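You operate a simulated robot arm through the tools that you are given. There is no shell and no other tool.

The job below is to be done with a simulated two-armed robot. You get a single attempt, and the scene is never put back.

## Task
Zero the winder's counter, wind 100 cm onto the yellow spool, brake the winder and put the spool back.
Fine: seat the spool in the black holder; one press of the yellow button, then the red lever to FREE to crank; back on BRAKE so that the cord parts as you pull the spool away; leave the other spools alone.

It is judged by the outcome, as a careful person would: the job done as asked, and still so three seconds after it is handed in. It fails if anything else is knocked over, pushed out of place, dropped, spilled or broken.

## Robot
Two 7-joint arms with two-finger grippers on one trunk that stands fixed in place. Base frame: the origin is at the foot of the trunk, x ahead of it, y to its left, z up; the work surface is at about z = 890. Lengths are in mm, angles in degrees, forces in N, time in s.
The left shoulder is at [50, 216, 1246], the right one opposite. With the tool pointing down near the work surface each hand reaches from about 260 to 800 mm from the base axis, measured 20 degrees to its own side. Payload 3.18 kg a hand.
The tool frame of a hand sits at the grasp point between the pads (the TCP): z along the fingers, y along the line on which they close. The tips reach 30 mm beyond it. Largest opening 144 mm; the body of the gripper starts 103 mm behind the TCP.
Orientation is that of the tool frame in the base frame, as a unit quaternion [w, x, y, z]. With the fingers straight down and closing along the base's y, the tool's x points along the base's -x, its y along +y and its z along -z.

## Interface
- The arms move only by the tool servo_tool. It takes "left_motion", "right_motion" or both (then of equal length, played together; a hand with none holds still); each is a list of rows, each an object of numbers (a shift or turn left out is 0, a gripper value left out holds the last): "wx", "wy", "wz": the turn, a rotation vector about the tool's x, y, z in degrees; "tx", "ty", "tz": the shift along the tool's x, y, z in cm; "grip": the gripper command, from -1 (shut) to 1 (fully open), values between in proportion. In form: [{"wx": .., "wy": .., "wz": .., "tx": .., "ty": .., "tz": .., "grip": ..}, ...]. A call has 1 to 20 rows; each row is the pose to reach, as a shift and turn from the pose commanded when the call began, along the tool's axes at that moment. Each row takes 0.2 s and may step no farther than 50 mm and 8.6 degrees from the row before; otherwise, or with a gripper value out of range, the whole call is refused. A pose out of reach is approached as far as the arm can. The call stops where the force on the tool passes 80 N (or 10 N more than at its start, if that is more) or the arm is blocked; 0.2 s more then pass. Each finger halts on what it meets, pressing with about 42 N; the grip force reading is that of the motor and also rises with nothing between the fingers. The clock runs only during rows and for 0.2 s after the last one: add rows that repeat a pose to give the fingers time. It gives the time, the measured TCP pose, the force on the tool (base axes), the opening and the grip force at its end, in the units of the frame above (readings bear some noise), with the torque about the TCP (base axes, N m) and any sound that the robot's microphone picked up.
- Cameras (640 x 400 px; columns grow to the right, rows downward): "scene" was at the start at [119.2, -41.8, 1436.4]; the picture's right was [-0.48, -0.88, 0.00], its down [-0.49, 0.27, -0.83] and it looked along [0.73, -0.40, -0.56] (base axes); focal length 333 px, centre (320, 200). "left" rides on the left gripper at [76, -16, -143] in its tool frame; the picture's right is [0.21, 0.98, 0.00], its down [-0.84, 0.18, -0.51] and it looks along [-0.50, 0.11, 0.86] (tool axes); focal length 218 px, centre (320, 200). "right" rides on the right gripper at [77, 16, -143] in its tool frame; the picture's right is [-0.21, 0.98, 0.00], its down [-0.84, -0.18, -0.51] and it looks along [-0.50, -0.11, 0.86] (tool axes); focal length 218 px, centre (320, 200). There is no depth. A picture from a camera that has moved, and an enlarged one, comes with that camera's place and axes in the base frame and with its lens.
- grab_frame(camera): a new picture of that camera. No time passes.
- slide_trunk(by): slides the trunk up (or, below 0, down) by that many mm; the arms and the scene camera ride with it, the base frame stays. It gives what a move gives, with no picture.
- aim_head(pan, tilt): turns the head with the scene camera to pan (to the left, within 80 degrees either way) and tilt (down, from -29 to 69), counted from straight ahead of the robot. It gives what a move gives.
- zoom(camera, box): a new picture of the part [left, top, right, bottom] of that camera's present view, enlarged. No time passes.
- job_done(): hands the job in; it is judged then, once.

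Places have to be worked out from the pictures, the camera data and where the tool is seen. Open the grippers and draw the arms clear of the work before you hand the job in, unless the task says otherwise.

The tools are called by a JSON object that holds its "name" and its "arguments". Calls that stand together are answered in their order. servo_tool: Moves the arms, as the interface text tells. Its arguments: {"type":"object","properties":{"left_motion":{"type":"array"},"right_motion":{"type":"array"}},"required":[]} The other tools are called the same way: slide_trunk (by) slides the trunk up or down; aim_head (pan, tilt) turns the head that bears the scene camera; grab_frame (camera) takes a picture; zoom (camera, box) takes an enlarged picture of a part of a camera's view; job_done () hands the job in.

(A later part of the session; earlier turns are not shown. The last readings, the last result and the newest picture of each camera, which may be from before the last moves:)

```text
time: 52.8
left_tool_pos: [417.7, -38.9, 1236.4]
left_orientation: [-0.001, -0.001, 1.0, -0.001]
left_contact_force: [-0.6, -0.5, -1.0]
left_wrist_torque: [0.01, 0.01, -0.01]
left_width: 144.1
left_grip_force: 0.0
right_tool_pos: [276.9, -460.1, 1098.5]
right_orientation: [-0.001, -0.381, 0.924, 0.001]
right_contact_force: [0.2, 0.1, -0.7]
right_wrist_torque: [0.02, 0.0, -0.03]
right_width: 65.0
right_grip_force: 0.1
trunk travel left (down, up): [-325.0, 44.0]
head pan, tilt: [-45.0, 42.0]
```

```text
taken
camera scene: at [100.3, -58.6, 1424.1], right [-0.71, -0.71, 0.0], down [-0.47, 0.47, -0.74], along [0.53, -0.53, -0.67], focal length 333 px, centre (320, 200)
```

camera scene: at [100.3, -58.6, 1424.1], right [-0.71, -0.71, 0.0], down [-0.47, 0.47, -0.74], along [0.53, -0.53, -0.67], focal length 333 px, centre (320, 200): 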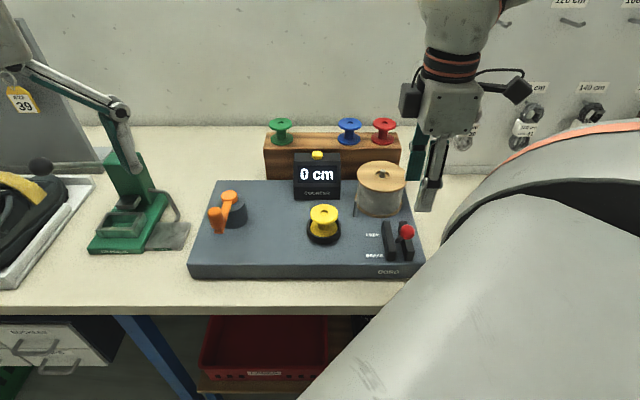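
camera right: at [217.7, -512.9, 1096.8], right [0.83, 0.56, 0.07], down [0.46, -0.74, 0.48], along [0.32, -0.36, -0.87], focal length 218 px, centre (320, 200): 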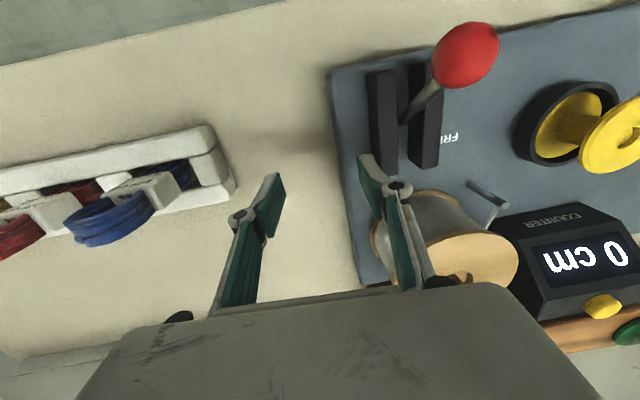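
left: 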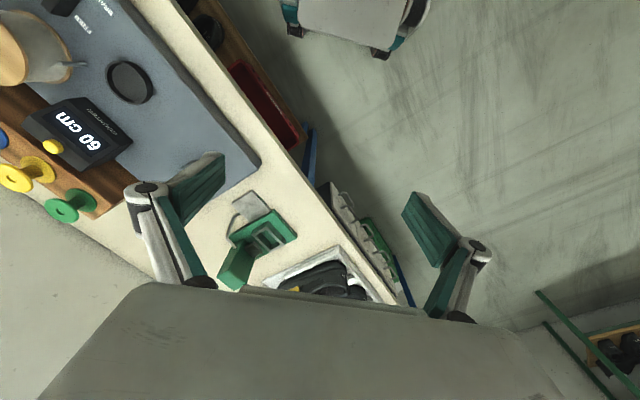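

I try turning the other way (toward +135° yaw) in small calls, checking the reach each time.

{"name": "servo_tool", "arguments": {"right_motion": [{"wz": -8}, {"wz": -16}, {"wz": -24}, {"wz": -32}]}}

```text
time: 53.8
left_tool_pos: [417.3, -37.6, 1237.2]
left_orientation: [0.0, -0.001, 1.0, 0.0]
left_contact_force: [0.6, -0.8, 0.6]
left_wrist_torque: [0.02, 0.02, -0.02]
left_width: 144.0
left_grip_force: 0.1
right_tool_pos: [278.6, -460.1, 1097.0]
right_orientation: [0.001, -0.622, 0.783, 0.001]
right_contact_force: [0.2, 0.0, -0.1]
right_wrist_torque: [0.02, 0.0, 0.0]
right_width: 64.8
right_grip_force: 0.0
trunk travel left (down, up): [-325.0, 44.0]
head pan, tilt: [-45.0, 42.0]
```

In reach so far. I continue turning.

{"name": "servo_tool", "arguments": {"right_motion": [{"wz": -8}, {"wz": -16}, {"wz": -24}, {"wz": -32}]}}

```text
time: 54.8
left_tool_pos: [417.3, -37.2, 1237.0]
left_orientation: [0.0, -0.002, 1.0, 0.0]
left_contact_force: [-1.4, -0.5, 0.7]
left_wrist_torque: [0.0, 0.0, -0.01]
left_width: 143.8
left_grip_force: 0.1
right_tool_pos: [277.0, -460.1, 1098.6]
right_orientation: [0.0, 0.814, -0.58, -0.001]
right_contact_force: [0.2, 0.6, -0.2]
right_wrist_torque: [0.01, -0.03, 0.0]
right_width: 64.8
right_grip_force: 0.0
trunk travel left (down, up): [-325.0, 44.0]
head pan, tilt: [-45.0, 42.0]
```

{"name": "servo_tool", "arguments": {"right_motion": [{"wz": -8}, {"wz": -16}, {"wz": -24}, {"wz": -26}, {"wz": -26}]}}

{"name": "grab_frame", "arguments": {"camera": "right"}}

{"name": "grab_frame", "arguments": {"camera": "scene"}}

```text
time: 56.0
left_tool_pos: [416.6, -36.6, 1238.4]
left_orientation: [0.0, 0.0, 1.0, -0.001]
left_contact_force: [0.3, -0.4, 0.1]
left_wrist_torque: [-0.01, -0.01, 0.01]
left_width: 143.8
left_grip_force: 0.0
right_tool_pos: [276.9, -460.4, 1099.2]
right_orientation: [-0.001, 0.923, -0.384, -0.001]
right_contact_force: [0.2, 0.4, -0.3]
right_wrist_torque: [0.02, 0.01, 0.0]
right_width: 64.7
right_grip_force: 0.0
trunk travel left (down, up): [-325.0, 44.0]
head pan, tilt: [-45.0, 42.0]
```

```text
taken
camera right: at [319.6, -526.0, 1241.2], right [-0.84, -0.54, 0.0], down [-0.47, 0.72, 0.51], along [-0.28, 0.43, -0.86], focal length 218 px, centre (320, 200)
```

right: 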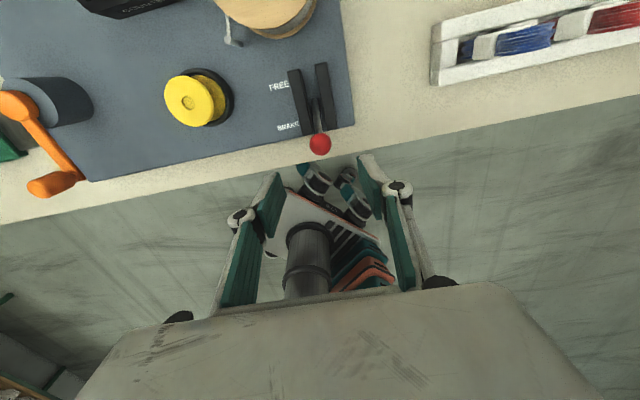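

```text
taken
camera scene: at [100.6, -58.3, 1424.1], right [-0.71, -0.71, 0.0], down [-0.47, 0.47, -0.74], along [0.53, -0.53, -0.67], focal length 333 px, centre (320, 200)
```

scene: 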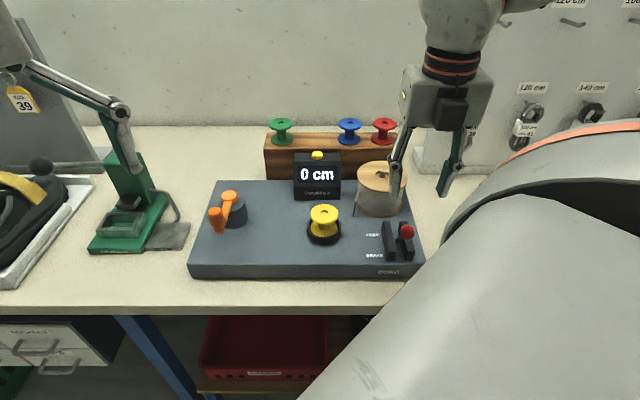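

The +135° yaw is reachable, and the ball sits exactly under the TCP, with the fingers closing along the lever's pivot axis. I descend so the pads flank the ball, then close.

{"name": "servo_tool", "arguments": {"right_motion": [{"tz": 3, "grip": -0.1}, {"tz": 6, "grip": -0.1}, {"tz": 9, "grip": -0.1}, {"tz": 11.4, "grip": -0.1}, {"tz": 11.4, "grip": -0.1}]}}

{"name": "zoom", "arguments": {"camera": "right", "box": [220, 110, 420, 260]}}

{"name": "zoom", "arguments": {"camera": "scene", "box": [350, 150, 470, 290]}}

```text
time: 57.2
left_tool_pos: [417.4, -36.8, 1236.8]
left_orientation: [-0.001, -0.001, 1.0, -0.001]
left_contact_force: [0.2, 0.0, 0.1]
left_wrist_torque: [-0.01, 0.01, 0.01]
left_width: 143.8
left_grip_force: 0.1
right_tool_pos: [278.0, -458.4, 984.8]
right_orientation: [0.0, 0.923, -0.384, 0.0]
right_contact_force: [-0.2, 0.6, -0.6]
right_wrist_torque: [-0.05, 0.03, 0.02]
right_width: 64.8
right_grip_force: 0.0
trunk travel left (down, up): [-325.0, 44.0]
head pan, tilt: [-45.0, 42.0]
```

```text
2.67 times, centred on (320, 185) of right
camera zoom: at [319.0, -525.4, 1127.6], right [-0.84, -0.54, 0.0], down [-0.47, 0.72, 0.51], along [-0.28, 0.43, -0.86], focal length 582 px, centre (320, 240)
```

zoom: 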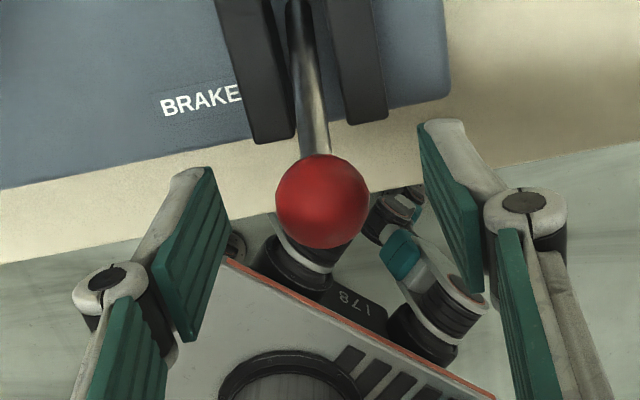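

```text
2.86 times, centred on (410, 220) of scene
camera zoom: at [100.4, -57.9, 1424.2], right [-0.71, -0.71, 0.0], down [-0.47, 0.47, -0.74], along [0.53, -0.53, -0.67], focal length 952 px, centre (63, 143)
```

zoom: 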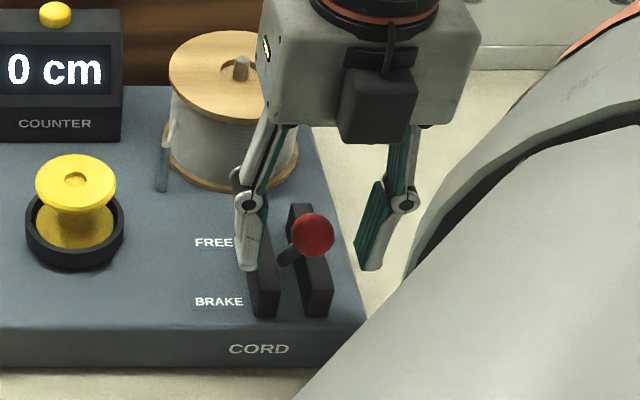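

The ball is centred between the pads. I close on it gently.

{"name": "servo_tool", "arguments": {"right_motion": [{"ty": 0.1, "grip": -0.4}, {"ty": 0.1, "grip": -0.55}, {"ty": 0.1, "grip": -0.62}, {"ty": 0.1, "grip": -0.7}, {"ty": 0.1, "grip": -0.8}, {"ty": 0.1, "grip": -0.8}]}}

{"name": "zoom", "arguments": {"camera": "right", "box": [220, 110, 420, 260]}}

```text
time: 58.6
left_tool_pos: [418.0, -38.0, 1237.7]
left_orientation: [0.0, -0.001, 1.0, -0.001]
left_contact_force: [-0.7, 0.9, -0.1]
left_wrist_torque: [0.03, 0.0, -0.03]
left_width: 144.0
left_grip_force: 0.0
right_tool_pos: [276.6, -460.6, 984.3]
right_orientation: [0.0, 0.923, -0.384, -0.001]
right_contact_force: [1.5, 0.7, -2.0]
right_wrist_torque: [0.04, -0.01, 0.0]
right_width: 26.2
right_grip_force: 45.3
trunk travel left (down, up): [-325.0, 44.0]
head pan, tilt: [-45.0, 42.0]
```

```text
2.67 times, centred on (320, 185) of right
camera zoom: at [318.8, -526.7, 1127.3], right [-0.84, -0.54, 0.0], down [-0.47, 0.72, 0.51], along [-0.28, 0.43, -0.86], focal length 582 px, centre (320, 240)
```

zoom: 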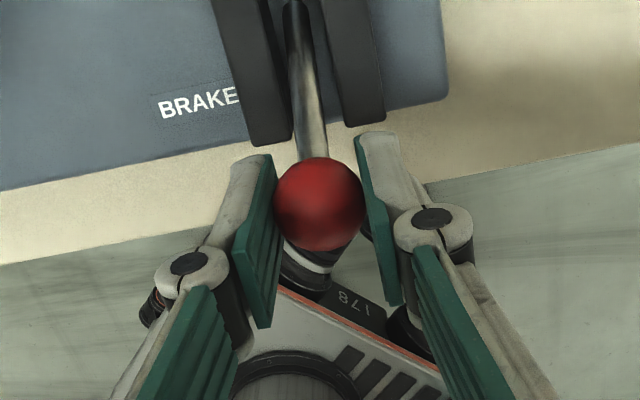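

The ball is held (26 mm). I swing the lever along its arc toward FREE, half way first.

{"name": "servo_tool", "arguments": {"right_motion": [{"tx": 0.66, "tz": -0.33}, {"tx": 1.36, "tz": -0.63}, {"tx": 2.12, "tz": -0.86}, {"tx": 2.91, "tz": -1.04}, {"tx": 3.7, "tz": -1.14}, {"tx": 4.5, "tz": -1.18}, {"tx": 4.5, "tz": -1.18}]}}

{"name": "zoom", "arguments": {"camera": "right", "box": [220, 60, 420, 260]}}

{"name": "zoom", "arguments": {"camera": "scene", "box": [340, 130, 480, 290]}}

```text
time: 60.2
left_tool_pos: [416.1, -35.9, 1237.7]
left_orientation: [0.0, -0.001, 1.0, -0.001]
left_contact_force: [-0.8, -0.3, 0.4]
left_wrist_torque: [-0.01, -0.01, 0.01]
left_width: 144.1
left_grip_force: 0.0
right_tool_pos: [307.5, -492.1, 996.3]
right_orientation: [-0.001, 0.923, -0.385, 0.001]
right_contact_force: [-9.2, 9.8, 4.4]
right_wrist_torque: [0.89, 0.96, -0.01]
right_width: 26.2
right_grip_force: 44.6
trunk travel left (down, up): [-325.0, 44.0]
head pan, tilt: [-45.0, 42.0]
```

```text
2.00 times, centred on (320, 160) of right
camera zoom: at [350.0, -557.9, 1140.4], right [-0.84, -0.54, 0.0], down [-0.47, 0.72, 0.51], along [-0.27, 0.43, -0.86], focal length 436 px, centre (320, 280)
```

zoom: 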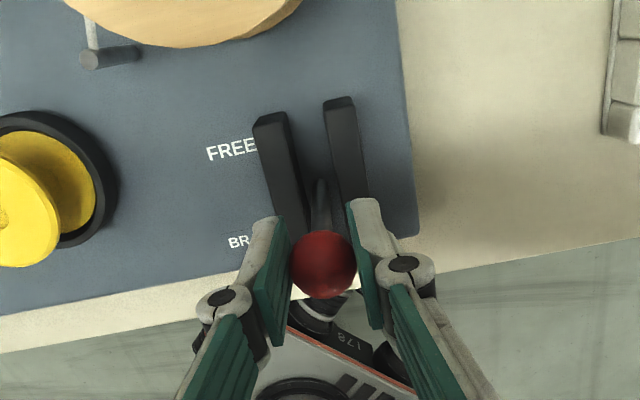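

```text
2.50 times, centred on (410, 210) of scene
camera zoom: at [99.5, -56.9, 1424.3], right [-0.71, -0.71, 0.0], down [-0.47, 0.47, -0.74], along [0.53, -0.53, -0.67], focal length 833 px, centre (95, 175)
```

zoom: 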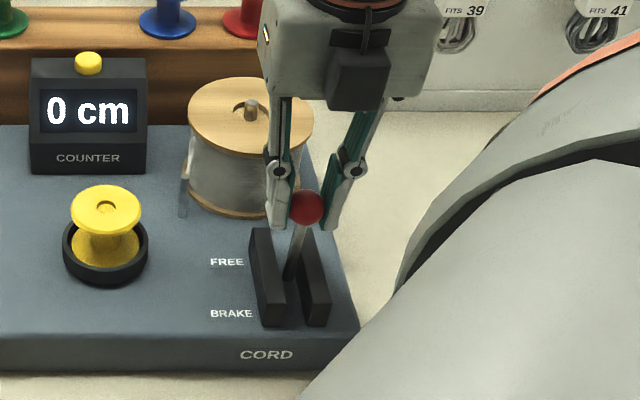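

The lever follows with about 13 N resistance. I carry on along the second half of the arc.

{"name": "servo_tool", "arguments": {"right_motion": [{"tx": 0.8, "tz": 0.04}, {"tx": 1.59, "tz": 0.14}, {"tx": 2.38, "tz": 0.32}, {"tx": 3.14, "tz": 0.55}, {"tx": 3.84, "tz": 0.85}, {"tx": 3.84, "tz": 0.85}]}}

{"name": "zoom", "arguments": {"camera": "right", "box": [220, 60, 420, 260]}}

{"name": "zoom", "arguments": {"camera": "scene", "box": [340, 130, 480, 290]}}

```text
time: 61.6
left_tool_pos: [417.1, -36.6, 1238.4]
left_orientation: [0.0, -0.001, 1.0, -0.002]
left_contact_force: [0.3, 0.4, 0.1]
left_wrist_torque: [-0.02, -0.03, 0.02]
left_width: 144.2
left_grip_force: 0.0
right_tool_pos: [334.2, -519.7, 988.8]
right_orientation: [0.0, 0.923, -0.384, 0.0]
right_contact_force: [-8.8, 4.7, 9.8]
right_wrist_torque: [0.85, 0.88, 0.02]
right_width: 25.6
right_grip_force: 44.7
trunk travel left (down, up): [-325.0, 44.0]
head pan, tilt: [-45.0, 42.0]
```

```text
2.00 times, centred on (320, 160) of right
camera zoom: at [377.2, -585.0, 1131.2], right [-0.84, -0.54, 0.0], down [-0.47, 0.72, 0.51], along [-0.27, 0.43, -0.86], focal length 436 px, centre (320, 280)
```

zoom: 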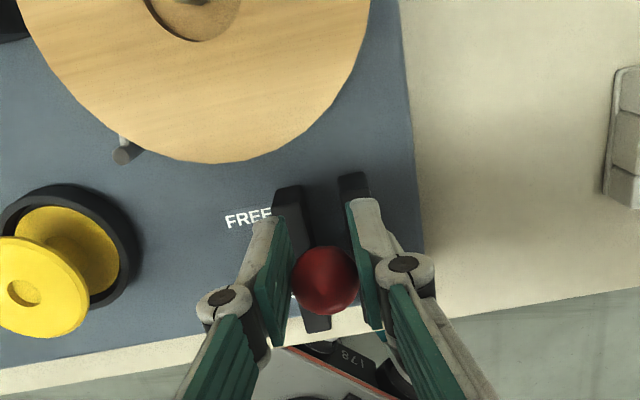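

```text
2.50 times, centred on (410, 210) of scene
camera zoom: at [99.2, -57.1, 1424.3], right [-0.71, -0.71, 0.0], down [-0.47, 0.47, -0.74], along [0.53, -0.53, -0.67], focal length 833 px, centre (95, 175)
```

zoom: 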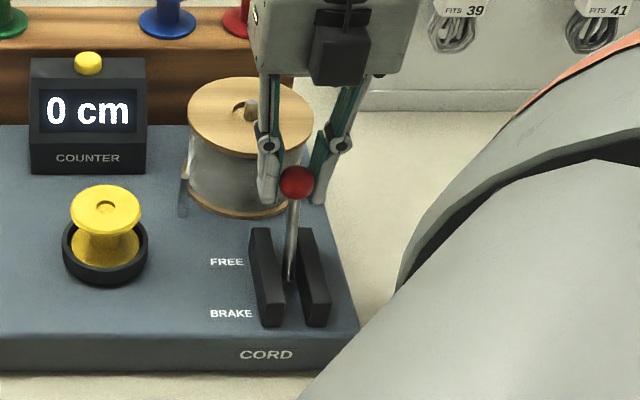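

Still a steady ~10 N. I continue a bit further in small steps to find the FREE stop.

{"name": "servo_tool", "arguments": {"right_motion": [{"tx": 0.33, "tz": 0.16}, {"tx": 0.66, "tz": 0.33}, {"tx": 0.66, "tz": 0.33}]}}

{"name": "zoom", "arguments": {"camera": "scene", "box": [340, 130, 480, 290]}}

```text
time: 62.4
left_tool_pos: [416.6, -36.3, 1238.0]
left_orientation: [0.0, -0.001, 1.0, -0.001]
left_contact_force: [-0.4, -0.1, -0.5]
left_wrist_torque: [-0.01, 0.02, 0.01]
left_width: 144.0
left_grip_force: 0.1
right_tool_pos: [339.5, -524.2, 984.7]
right_orientation: [0.0, 0.923, -0.384, 0.0]
right_contact_force: [-6.7, 5.1, 10.4]
right_wrist_torque: [0.91, 0.91, -0.06]
right_width: 25.6
right_grip_force: 45.1
trunk travel left (down, up): [-325.0, 44.0]
head pan, tilt: [-45.0, 42.0]
```

```text
2.50 times, centred on (410, 210) of scene
camera zoom: at [99.3, -57.0, 1424.3], right [-0.71, -0.71, 0.0], down [-0.47, 0.47, -0.74], along [0.53, -0.53, -0.67], focal length 833 px, centre (95, 175)
```

zoom: 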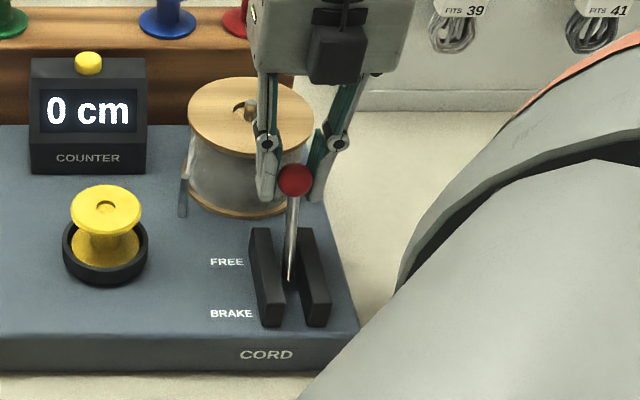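

No stop yet; I go a little further.

{"name": "servo_tool", "arguments": {"right_motion": [{"tx": 0.3, "tz": 0.18}, {"tx": 0.6, "tz": 0.37}, {"tx": 0.6, "tz": 0.37}]}}

{"name": "zoom", "arguments": {"camera": "right", "box": [220, 60, 420, 260]}}

{"name": "zoom", "arguments": {"camera": "scene", "box": [340, 130, 480, 290]}}

```text
time: 63.2
left_tool_pos: [416.0, -35.9, 1237.7]
left_orientation: [0.001, 0.0, 1.0, -0.002]
left_contact_force: [0.1, -0.9, 0.5]
left_wrist_torque: [-0.03, -0.01, 0.0]
left_width: 143.8
left_grip_force: 0.1
right_tool_pos: [343.2, -527.9, 981.2]
right_orientation: [0.001, 0.923, -0.385, 0.0]
right_contact_force: [-7.3, 4.2, 10.7]
right_wrist_torque: [0.93, 0.94, 0.02]
right_width: 25.5
right_grip_force: 45.2
trunk travel left (down, up): [-325.0, 44.0]
head pan, tilt: [-45.0, 42.0]
```

```text
2.00 times, centred on (320, 160) of right
camera zoom: at [385.8, -593.8, 1124.3], right [-0.84, -0.54, 0.0], down [-0.47, 0.72, 0.51], along [-0.27, 0.43, -0.86], focal length 436 px, centre (320, 280)
```

zoom: 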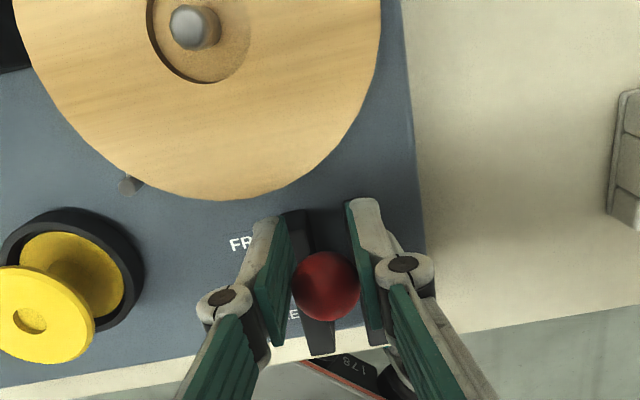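

```text
2.50 times, centred on (410, 210) of scene
camera zoom: at [99.3, -57.1, 1424.3], right [-0.71, -0.71, 0.0], down [-0.47, 0.47, -0.74], along [0.53, -0.53, -0.67], focal length 833 px, centre (95, 175)
```

zoom: 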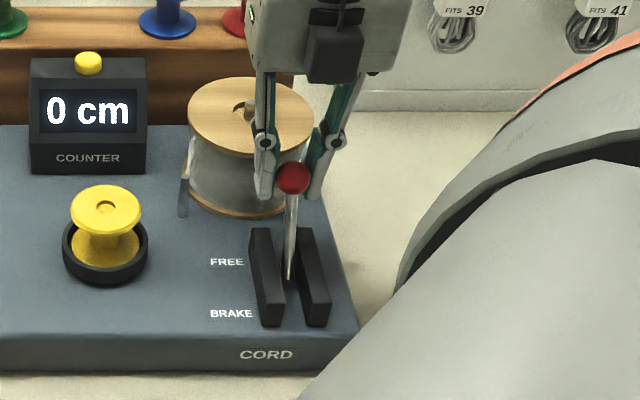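

Friction is constant with no end stop yet. I go on a few more millimetres, watching the force.

{"name": "servo_tool", "arguments": {"right_motion": [{"tx": 0.25, "tz": 0.17}, {"tx": 0.5, "tz": 0.35}, {"tx": 0.5, "tz": 0.35}]}}

{"name": "zoom", "arguments": {"camera": "right", "box": [220, 60, 420, 260]}}

```text
time: 64.0
left_tool_pos: [417.6, -36.2, 1236.8]
left_orientation: [0.001, -0.001, 1.0, -0.001]
left_contact_force: [-0.3, 0.3, 0.0]
left_wrist_torque: [0.01, 0.0, -0.03]
left_width: 144.3
left_grip_force: 0.1
right_tool_pos: [350.8, -533.9, 978.2]
right_orientation: [-0.001, 0.924, -0.383, 0.003]
right_contact_force: [2.1, -8.8, 19.3]
right_wrist_torque: [-0.22, -0.16, 0.12]
right_width: 21.5
right_grip_force: 45.0
trunk travel left (down, up): [-325.0, 44.0]
head pan, tilt: [-45.0, 42.0]
```

```text
2.00 times, centred on (320, 160) of right
camera zoom: at [391.1, -599.1, 1121.8], right [-0.84, -0.54, 0.0], down [-0.47, 0.73, 0.5], along [-0.27, 0.42, -0.86], focal length 436 px, centre (320, 280)
```

zoom: 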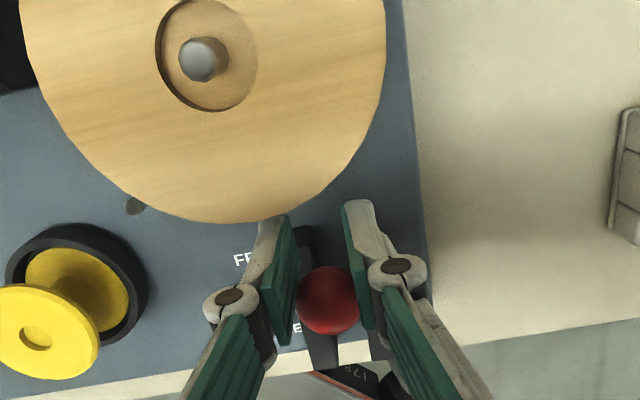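

The ball has started to slip in the pads and the force rose, so the lever is at its FREE stop. I open the fingers slightly and lift straight up.

{"name": "servo_tool", "arguments": {"right_motion": [{"grip": -0.55}, {"grip": -0.45}, {"grip": -0.4}, {"tz": -1, "grip": -0.4}, {"tz": -3, "grip": -0.4}, {"tz": -6, "grip": -0.4}, {"tz": -9, "grip": -0.4}, {"tz": -12, "grip": -0.4}, {"tz": -12, "grip": -0.4}]}}

{"name": "grab_frame", "arguments": {"camera": "right"}}

{"name": "zoom", "arguments": {"camera": "scene", "box": [340, 130, 480, 290]}}

```text
time: 66.0
left_tool_pos: [417.0, -38.4, 1237.7]
left_orientation: [0.0, -0.001, 1.0, 0.0]
left_contact_force: [0.6, -0.7, -0.1]
left_wrist_torque: [0.03, 0.02, 0.03]
left_width: 143.9
left_grip_force: 0.2
right_tool_pos: [348.7, -532.5, 1097.4]
right_orientation: [0.0, 0.923, -0.384, 0.0]
right_contact_force: [0.5, 0.4, -0.4]
right_wrist_torque: [0.0, 0.03, 0.03]
right_width: 43.3
right_grip_force: 0.1
trunk travel left (down, up): [-325.0, 44.0]
head pan, tilt: [-45.0, 42.0]
```

```text
taken
camera right: at [389.8, -599.0, 1239.8], right [-0.84, -0.54, 0.0], down [-0.47, 0.72, 0.51], along [-0.28, 0.43, -0.86], focal length 218 px, centre (320, 200)
```

right: 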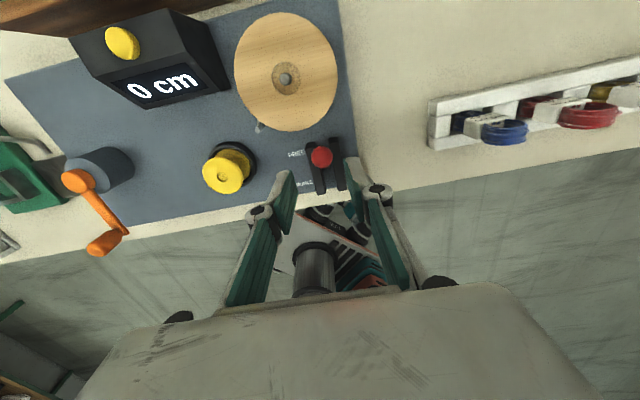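

```text
2.50 times, centred on (410, 210) of scene
camera zoom: at [100.9, -58.8, 1424.0], right [-0.71, -0.71, 0.0], down [-0.47, 0.47, -0.74], along [0.53, -0.53, -0.67], focal length 833 px, centre (95, 175)
```

zoom: 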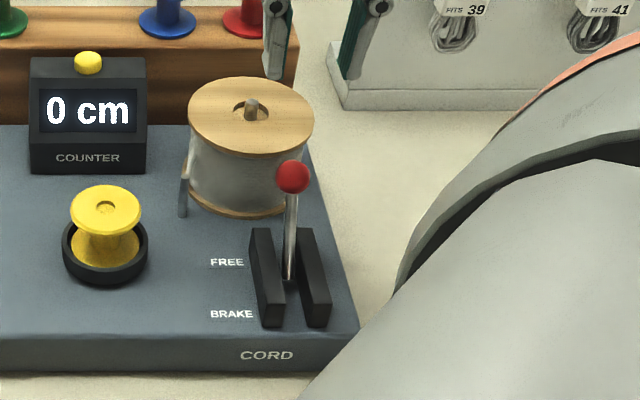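

The lever now leans back in FREE (ball at V≈608). Next is the crank; I zoom on it from both cameras to locate hub and handle.

{"name": "zoom", "arguments": {"camera": "right", "box": [40, 130, 160, 270]}}

{"name": "zoom", "arguments": {"camera": "scene", "box": [190, 170, 270, 250]}}

```text
2.86 times, centred on (100, 200) of right
camera zoom: at [389.8, -599.0, 1239.8], right [-0.84, -0.54, 0.0], down [-0.47, 0.72, 0.51], along [-0.28, 0.43, -0.86], focal length 624 px, centre (949, 200)
```

zoom: 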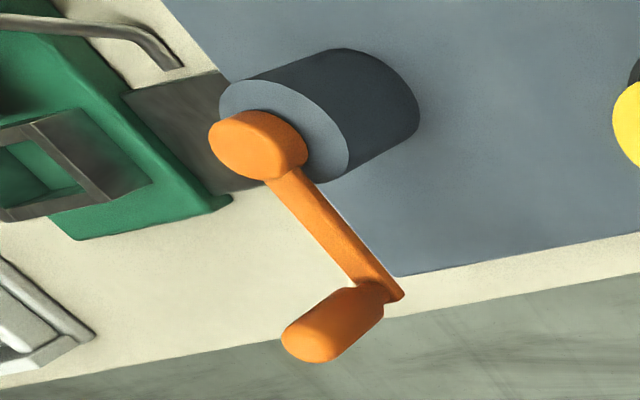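

```text
5.00 times, centred on (230, 210) of scene
camera zoom: at [100.9, -58.8, 1424.0], right [-0.71, -0.71, 0.0], down [-0.47, 0.47, -0.74], along [0.53, -0.53, -0.67], focal length 1666 px, centre (770, 150)
```

zoom: 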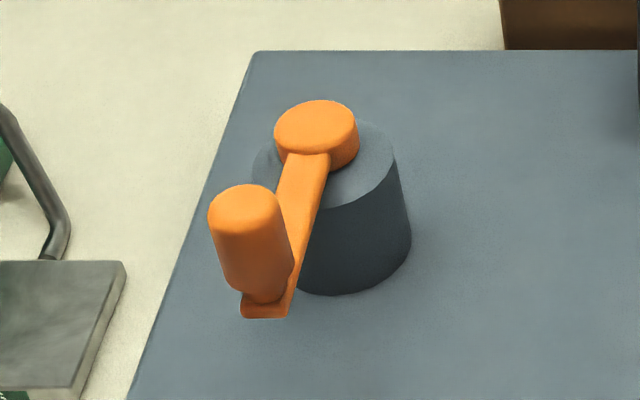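

Crank axis is about (U −221, V 641), handle at (−220, 546), z 960–1002, so radius ≈95 mm. Before cranking I move the idle left hand back out of the way of the right forearm.

{"name": "servo_tool", "arguments": {"left_motion": [{"ty": 3, "tx": 1}, {"ty": 6.5, "tx": 2}, {"ty": 10, "tx": 3}, {"ty": 14, "tx": 4}, {"ty": 18, "tx": 5}, {"ty": 22, "tx": 6}, {"ty": 24, "tx": 6.5}, {"ty": 24, "tx": 6.5}], "right_motion": [{"tz": -1, "wz": 8}, {"tz": -2, "wz": 16}, {"tz": -3, "wz": 24}, {"tz": -3, "wz": 32}, {"tz": -3, "wz": 40}, {"tz": -3, "wz": 48}, {"tz": -3, "wz": 56}, {"tz": -3, "wz": 64}]}}

{"name": "grab_frame", "arguments": {"camera": "scene"}}

```text
time: 67.8
left_tool_pos: [352.2, 203.4, 1235.5]
left_orientation: [0.001, 0.0, 1.0, -0.001]
left_contact_force: [0.7, 0.0, 0.6]
left_wrist_torque: [-0.02, 0.01, 0.02]
left_width: 144.2
left_grip_force: 0.0
right_tool_pos: [348.9, -533.6, 1127.7]
right_orientation: [0.0, -0.579, 0.816, 0.001]
right_contact_force: [0.4, 0.7, -0.5]
right_wrist_torque: [0.04, -0.04, -0.02]
right_width: 43.3
right_grip_force: 0.0
trunk travel left (down, up): [-325.0, 44.0]
head pan, tilt: [-45.0, 42.0]
```

```text
taken
camera scene: at [100.7, -58.1, 1424.1], right [-0.71, -0.71, 0.0], down [-0.47, 0.47, -0.74], along [0.53, -0.53, -0.67], focal length 333 px, centre (320, 200)
```

scene: 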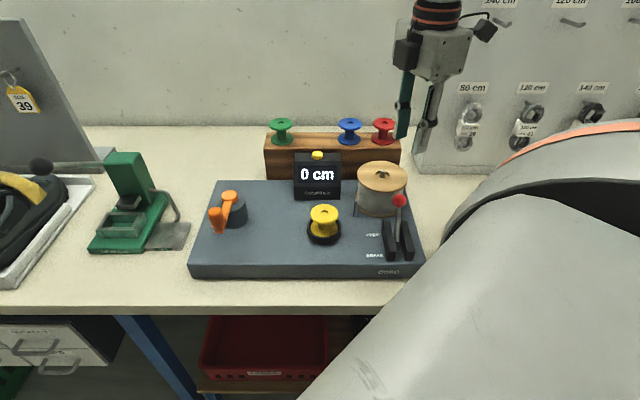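

Left arm is clear. I finish turning the right hand back to +45° yaw.

{"name": "servo_tool", "arguments": {"right_motion": [{"wz": 8}, {"wz": 16}, {"wz": 24}, {"wz": 25.9}, {"wz": 25.9}]}}

```text
time: 69.0
left_tool_pos: [351.3, 201.4, 1235.5]
left_orientation: [0.0, -0.001, 1.0, 0.0]
left_contact_force: [0.7, -1.3, -0.6]
left_wrist_torque: [0.01, 0.0, -0.02]
left_width: 144.0
left_grip_force: 0.0
right_tool_pos: [348.6, -532.0, 1126.4]
right_orientation: [0.0, -0.382, 0.924, 0.001]
right_contact_force: [0.1, 0.7, 0.4]
right_wrist_torque: [0.0, -0.02, -0.01]
right_width: 43.2
right_grip_force: 0.0
trunk travel left (down, up): [-325.0, 44.0]
head pan, tilt: [-45.0, 42.0]
```

Now I travel over to above the crank handle, fingers opening to about 65 mm.

{"name": "servo_tool", "arguments": {"right_motion": [{"tx": -3, "ty": 0.7}, {"tx": -7, "ty": 1.5}, {"tx": -11, "ty": 2.4}, {"tx": -15, "ty": 3.3}, {"tx": -19, "ty": 4.2}, {"tx": -23, "ty": 5.1}, {"tx": -27, "ty": 6, "grip": -0.1}, {"tx": -31, "ty": 6.8, "grip": -0.1}, {"tx": -34, "ty": 7.5, "grip": -0.1}, {"tx": -35, "ty": 7.7, "grip": -0.1}, {"tx": -35, "ty": 7.7, "grip": -0.1}]}}

{"name": "grab_frame", "arguments": {"camera": "right"}}

{"name": "grab_frame", "arguments": {"camera": "scene"}}

```text
time: 71.4
left_tool_pos: [351.3, 201.9, 1236.5]
left_orientation: [0.0, -0.001, 1.0, 0.0]
left_contact_force: [-0.5, 0.2, -0.1]
left_wrist_torque: [0.0, 0.01, 0.02]
left_width: 144.0
left_grip_force: 0.0
right_tool_pos: [542.6, -232.1, 1128.5]
right_orientation: [0.0, -0.382, 0.924, 0.001]
right_contact_force: [0.3, 0.6, 0.1]
right_wrist_torque: [0.0, 0.03, 0.06]
right_width: 65.0
right_grip_force: 0.0
trunk travel left (down, up): [-325.0, 44.0]
head pan, tilt: [-45.0, 42.0]
```

```text
taken
camera right: at [475.7, -273.5, 1270.8], right [-0.54, 0.84, 0.0], down [0.72, 0.47, 0.51], along [0.43, 0.28, -0.86], focal length 218 px, centre (320, 200)
```

right: 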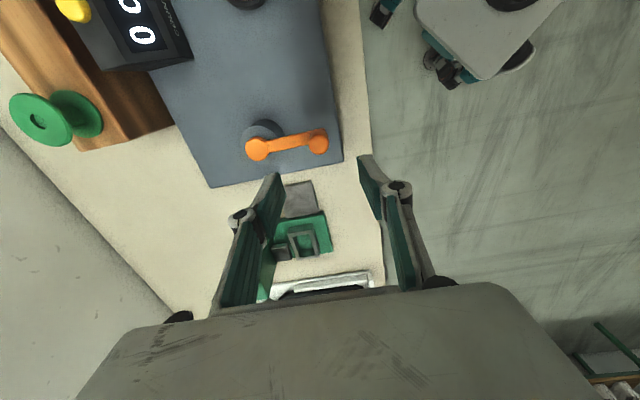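

```text
taken
camera scene: at [100.6, -58.3, 1424.2], right [-0.71, -0.71, 0.0], down [-0.47, 0.47, -0.74], along [0.53, -0.53, -0.67], focal length 333 px, centre (320, 200)
```

scene: 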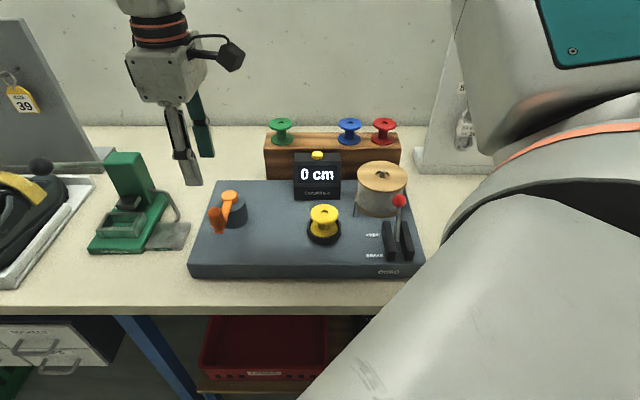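

I zoom the wrist view on the crank for a precise reading.

{"name": "zoom", "arguments": {"camera": "right", "box": [230, 100, 350, 200]}}

```text
4.00 times, centred on (290, 150) of right
camera zoom: at [475.7, -273.5, 1270.8], right [-0.54, 0.84, 0.0], down [0.72, 0.47, 0.51], along [0.43, 0.28, -0.86], focal length 873 px, centre (440, 400)
```

zoom: 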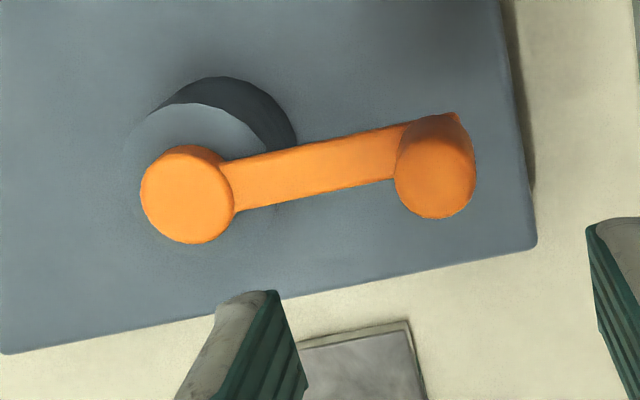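

Handle top reads (−221, 548) and hub (−221, 642), radius ≈93.5 mm; the TCP is within a millimetre or so. I descend around the handle, tips staying above the crank bar.

{"name": "servo_tool", "arguments": {"right_motion": [{"tx": -0.1, "ty": -0.08, "tz": 3}, {"tx": -0.1, "ty": -0.08, "tz": 6}, {"tx": -0.1, "ty": -0.08, "tz": 9}, {"tx": -0.1, "ty": -0.08, "tz": 11}, {"tx": -0.1, "ty": -0.08, "tz": 12.5}, {"tx": -0.1, "ty": -0.08, "tz": 12.5}]}}

{"name": "zoom", "arguments": {"camera": "right", "box": [220, 100, 420, 260]}}

{"name": "zoom", "arguments": {"camera": "scene", "box": [150, 120, 290, 270]}}

```text
time: 72.8
left_tool_pos: [352.4, 201.4, 1235.7]
left_orientation: [0.0, 0.0, 1.0, -0.001]
left_contact_force: [0.0, -0.6, -0.4]
left_wrist_torque: [-0.01, -0.02, -0.01]
left_width: 144.0
left_grip_force: 0.0
right_tool_pos: [542.8, -230.4, 1000.9]
right_orientation: [0.0, -0.383, 0.924, 0.0]
right_contact_force: [0.3, 0.2, -0.1]
right_wrist_torque: [0.03, 0.0, 0.03]
right_width: 64.8
right_grip_force: 0.1
trunk travel left (down, up): [-325.0, 44.0]
head pan, tilt: [-45.0, 42.0]
```

```text
2.50 times, centred on (320, 180) of right
camera zoom: at [476.5, -273.1, 1144.8], right [-0.54, 0.84, 0.0], down [0.72, 0.47, 0.51], along [0.43, 0.28, -0.86], focal length 546 px, centre (320, 250)
```

zoom: 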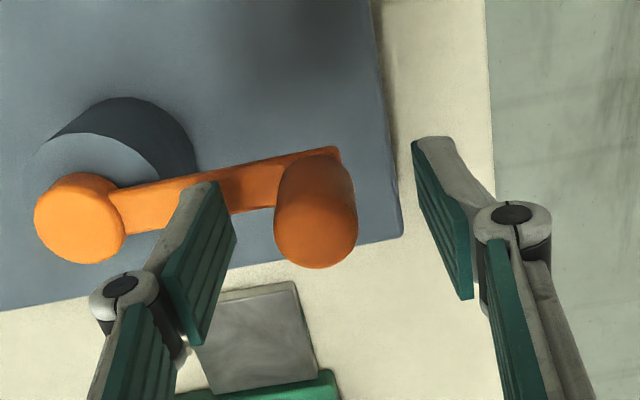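

```text
2.67 times, centred on (220, 195) of scene
camera zoom: at [100.3, -58.1, 1424.2], right [-0.71, -0.71, 0.0], down [-0.47, 0.47, -0.74], along [0.53, -0.53, -0.67], focal length 889 px, centre (587, 213)
```

zoom: 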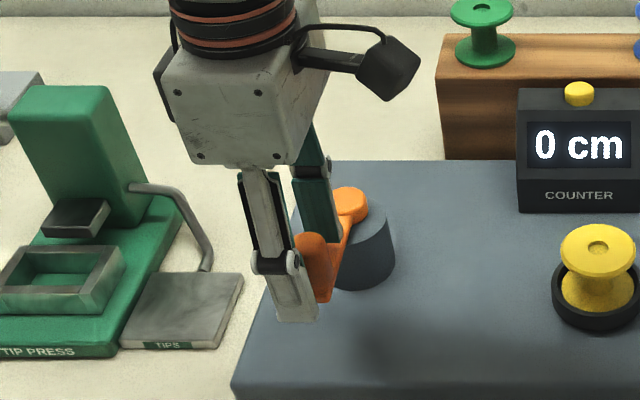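

The handle is between the pads. I close on it.

{"name": "servo_tool", "arguments": {"right_motion": [{"grip": -0.4}, {"grip": -0.55}, {"grip": -0.65}, {"grip": -0.75}, {"grip": -0.75}]}}

{"name": "zoom", "arguments": {"camera": "right", "box": [220, 100, 420, 260]}}

{"name": "zoom", "arguments": {"camera": "scene", "box": [150, 120, 370, 270]}}

```text
time: 74.0
left_tool_pos: [353.2, 201.3, 1236.5]
left_orientation: [0.0, -0.001, 1.0, -0.001]
left_contact_force: [-0.4, -0.2, 0.6]
left_wrist_torque: [-0.01, -0.04, 0.02]
left_width: 143.8
left_grip_force: 0.2
right_tool_pos: [544.4, -231.8, 1002.1]
right_orientation: [0.0, -0.382, 0.924, 0.0]
right_contact_force: [3.3, -4.0, 0.6]
right_wrist_torque: [-0.2, -0.09, -0.04]
right_width: 25.0
right_grip_force: 45.0
trunk travel left (down, up): [-325.0, 44.0]
head pan, tilt: [-45.0, 42.0]
```

```text
2.50 times, centred on (320, 180) of right
camera zoom: at [477.3, -273.8, 1144.8], right [-0.54, 0.84, 0.0], down [0.72, 0.47, 0.51], along [0.43, 0.28, -0.86], focal length 546 px, centre (320, 250)
```

zoom: 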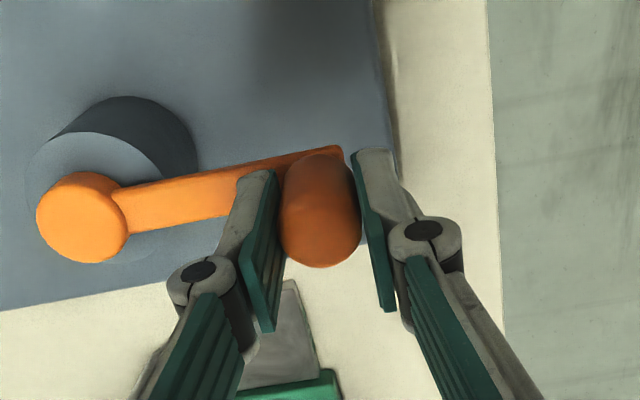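

```text
2.67 times, centred on (260, 195) of scene
camera zoom: at [101.0, -58.7, 1424.1], right [-0.71, -0.71, 0.0], down [-0.47, 0.47, -0.74], along [0.53, -0.53, -0.67], focal length 889 px, centre (480, 213)
```

zoom: 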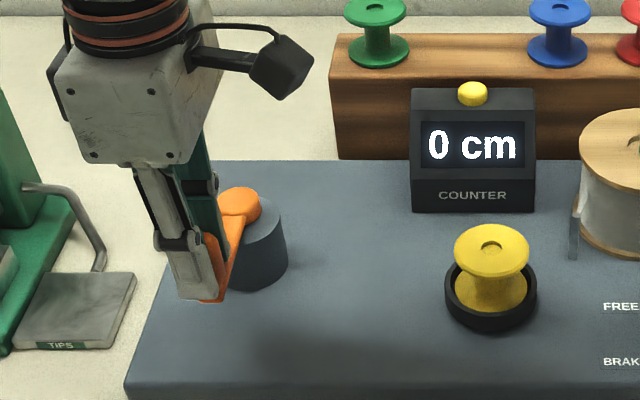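

Handle gripped (25 mm). I try a first 30° of clockwise cranking (seen from above) and read the counter.

{"name": "servo_tool", "arguments": {"right_motion": [{"tx": 0, "ty": -0.24}, {"tx": -0.97, "ty": -0.29}, {"tx": -1.93, "ty": -0.44}, {"tx": -2.87, "ty": -0.69}, {"tx": -3.77, "ty": -1.04}, {"tx": -4.64, "ty": -1.48}, {"tx": -4.64, "ty": -1.48}]}}

{"name": "zoom", "arguments": {"camera": "scene", "box": [150, 120, 410, 270]}}

{"name": "zoom", "arguments": {"camera": "right", "box": [220, 100, 420, 260]}}

```text
time: 75.6
left_tool_pos: [350.7, 205.8, 1235.1]
left_orientation: [0.0, -0.001, 1.0, -0.002]
left_contact_force: [0.4, 1.3, -0.2]
left_wrist_torque: [-0.04, 0.02, -0.01]
left_width: 144.1
left_grip_force: 0.0
right_tool_pos: [558.6, -219.9, 1006.1]
right_orientation: [-0.009, -0.385, 0.923, 0.008]
right_contact_force: [-32.0, 44.4, -38.0]
right_wrist_torque: [0.83, 0.49, -0.25]
right_width: 25.5
right_grip_force: 44.6
right hand out of reach, approached as far as the arm can: row 4, 5, 6, 7
trunk travel left (down, up): [-325.0, 44.0]
head pan, tilt: [-45.0, 42.0]
```

```text
2.46 times, centred on (280, 195) of scene
camera zoom: at [99.8, -54.1, 1424.3], right [-0.71, -0.71, 0.0], down [-0.47, 0.47, -0.74], along [0.53, -0.53, -0.67], focal length 820 px, centre (418, 212)
```

zoom: 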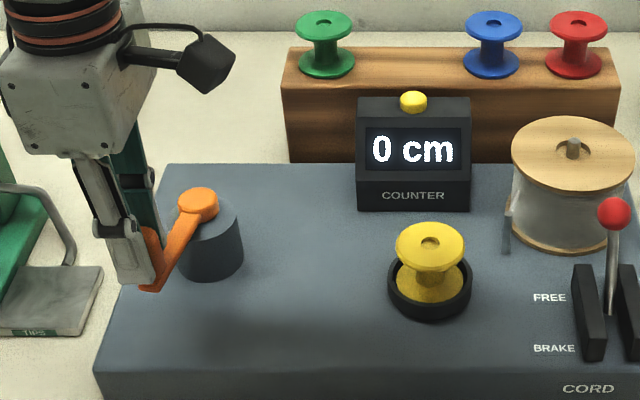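

```text
2.50 times, centred on (320, 180) of right
camera zoom: at [495.7, -263.2, 1149.7], right [-0.55, 0.84, 0.02], down [0.73, 0.47, 0.49], along [0.41, 0.28, -0.87], focal length 546 px, centre (320, 250)
```

zoom: 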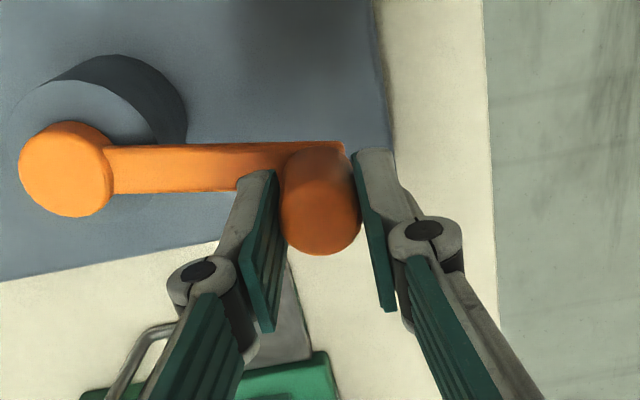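

The hand ran into its wrist range at this yaw (rows out of reach, strain on the handle). I ease back along the arc to relieve it, then release and regrip with a better yaw.

{"name": "servo_tool", "arguments": {"right_motion": [{"tx": 0.6, "tz": 0.1}, {"tx": 1.2, "tz": 0.25}, {"tx": 1.8, "tz": 0.4, "ty": 0.15}, {"tx": 1.8, "tz": 0.4, "ty": 0.15}]}}

```text
time: 76.6
left_tool_pos: [349.7, 204.3, 1236.9]
left_orientation: [0.001, 0.0, 1.0, -0.002]
left_contact_force: [0.6, -0.1, -0.2]
left_wrist_torque: [0.01, 0.02, 0.0]
left_width: 144.4
left_grip_force: 0.1
right_tool_pos: [550.3, -235.5, 1007.9]
right_orientation: [0.0, -0.382, 0.924, 0.003]
right_contact_force: [-23.8, 25.4, 1.5]
right_wrist_torque: [0.5, 0.88, -0.01]
right_width: 39.3
right_grip_force: 17.5
trunk travel left (down, up): [-325.0, 44.0]
head pan, tilt: [-45.0, 42.0]
```

The width jumped to 39 mm, so I look before doing anything else.

{"name": "zoom", "arguments": {"camera": "right", "box": [220, 100, 420, 260]}}

{"name": "zoom", "arguments": {"camera": "scene", "box": [150, 120, 290, 270]}}

```text
2.50 times, centred on (320, 180) of right
camera zoom: at [484.2, -278.1, 1150.7], right [-0.54, 0.84, 0.01], down [0.73, 0.47, 0.51], along [0.42, 0.28, -0.86], focal length 546 px, centre (320, 250)
```

zoom: 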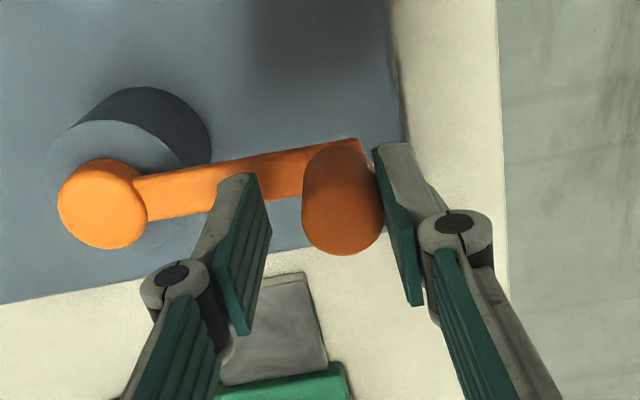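

```text
2.67 times, centred on (220, 195) of scene
camera zoom: at [98.2, -55.4, 1424.7], right [-0.71, -0.71, 0.0], down [-0.47, 0.47, -0.74], along [0.53, -0.53, -0.67], focal length 889 px, centre (587, 213)
```

zoom: 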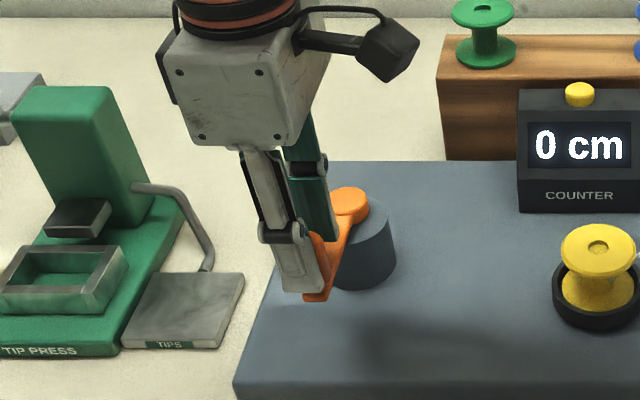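

The front finger was pressing the handle radially (I had drifted 6 mm toward the hub). I open the fingers, recentre and lift clear to regrip at a better yaw.

{"name": "servo_tool", "arguments": {"right_motion": [{"ty": 0.4, "grip": -0.3}, {"ty": 0.65, "grip": -0.1}, {"ty": 0.65, "grip": -0.1}, {"ty": 0.65, "tz": -2, "grip": -0.1}, {"ty": 0.65, "tz": -5, "grip": -0.1}, {"ty": 0.65, "tz": -8, "grip": -0.1}, {"ty": 0.65, "tz": -10, "grip": -0.1}, {"ty": 0.65, "tz": -10, "grip": -0.1}]}}

{"name": "grab_frame", "arguments": {"camera": "scene"}}

```text
time: 78.4
left_tool_pos: [350.5, 201.5, 1235.8]
left_orientation: [0.001, 0.0, 1.0, -0.002]
left_contact_force: [0.7, -0.2, -0.4]
left_wrist_torque: [0.0, 0.0, -0.03]
left_width: 143.8
left_grip_force: 0.0
right_tool_pos: [547.9, -234.5, 1105.5]
right_orientation: [-0.001, -0.381, 0.924, 0.0]
right_contact_force: [0.3, -0.4, -0.4]
right_wrist_torque: [-0.01, -0.02, -0.01]
right_width: 65.0
right_grip_force: 0.0
trunk travel left (down, up): [-325.0, 44.0]
head pan, tilt: [-45.0, 42.0]
```

```text
taken
camera scene: at [100.7, -58.2, 1424.1], right [-0.71, -0.71, 0.0], down [-0.47, 0.47, -0.74], along [0.53, -0.53, -0.67], focal length 333 px, centre (320, 200)
```

scene: 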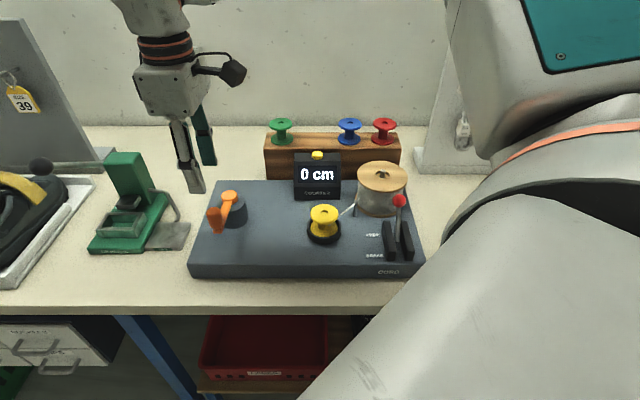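

A cord now runs from the reel to the spool, so the mechanism is engaged. I turn the hand to about 105° yaw, well away from the limit found, and will test the whole circle in the air first.

{"name": "servo_tool", "arguments": {"right_motion": [{"wz": -8}, {"wz": -16}, {"wz": -24}, {"wz": -32}, {"wz": -40}, {"wz": -48}, {"wz": -56}, {"wz": -60}, {"wz": -60}]}}

{"name": "zoom", "arguments": {"camera": "scene", "box": [290, 150, 430, 260]}}

{"name": "grab_frame", "arguments": {"camera": "right"}}

```text
time: 80.4
left_tool_pos: [352.0, 201.9, 1236.4]
left_orientation: [0.0, -0.001, 1.0, -0.001]
left_contact_force: [0.2, 0.5, -0.7]
left_wrist_torque: [-0.01, -0.02, 0.0]
left_width: 143.8
left_grip_force: 0.1
right_tool_pos: [549.9, -234.1, 1105.5]
right_orientation: [-0.001, 0.794, -0.608, -0.001]
right_contact_force: [0.5, 0.4, 0.2]
right_wrist_torque: [-0.01, 0.01, -0.02]
right_width: 64.6
right_grip_force: 0.1
trunk travel left (down, up): [-325.0, 44.0]
head pan, tilt: [-45.0, 42.0]
```

```text
3.64 times, centred on (360, 205) of scene
camera zoom: at [100.6, -58.2, 1424.1], right [-0.71, -0.71, 0.0], down [-0.47, 0.47, -0.74], along [0.53, -0.53, -0.67], focal length 1212 px, centre (174, 182)
```

zoom: 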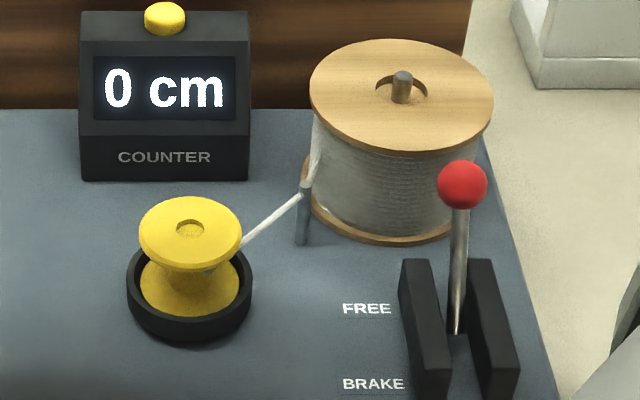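

```text
taken
camera right: at [552.5, -312.6, 1248.0], right [-1.0, -0.05, 0.0], down [-0.04, 0.86, 0.51], along [-0.03, 0.51, -0.86], focal length 218 px, centre (320, 200)
```

right: 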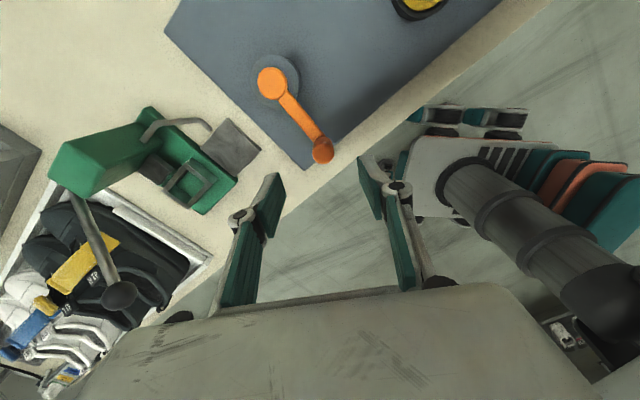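

I zoom the wrist view once more to pin down the handle from this new yaw.

{"name": "zoom", "arguments": {"camera": "right", "box": [240, 50, 360, 180]}}

```text
3.08 times, centred on (300, 115) of right
camera zoom: at [552.5, -312.6, 1248.0], right [-1.0, -0.05, 0.0], down [-0.04, 0.86, 0.51], along [-0.03, 0.51, -0.86], focal length 672 px, centre (382, 462)
```

zoom: 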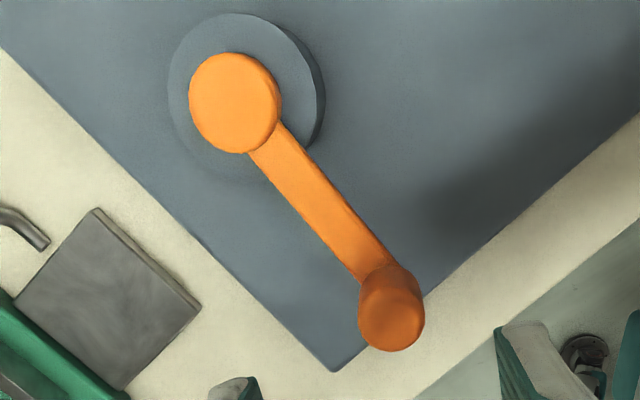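

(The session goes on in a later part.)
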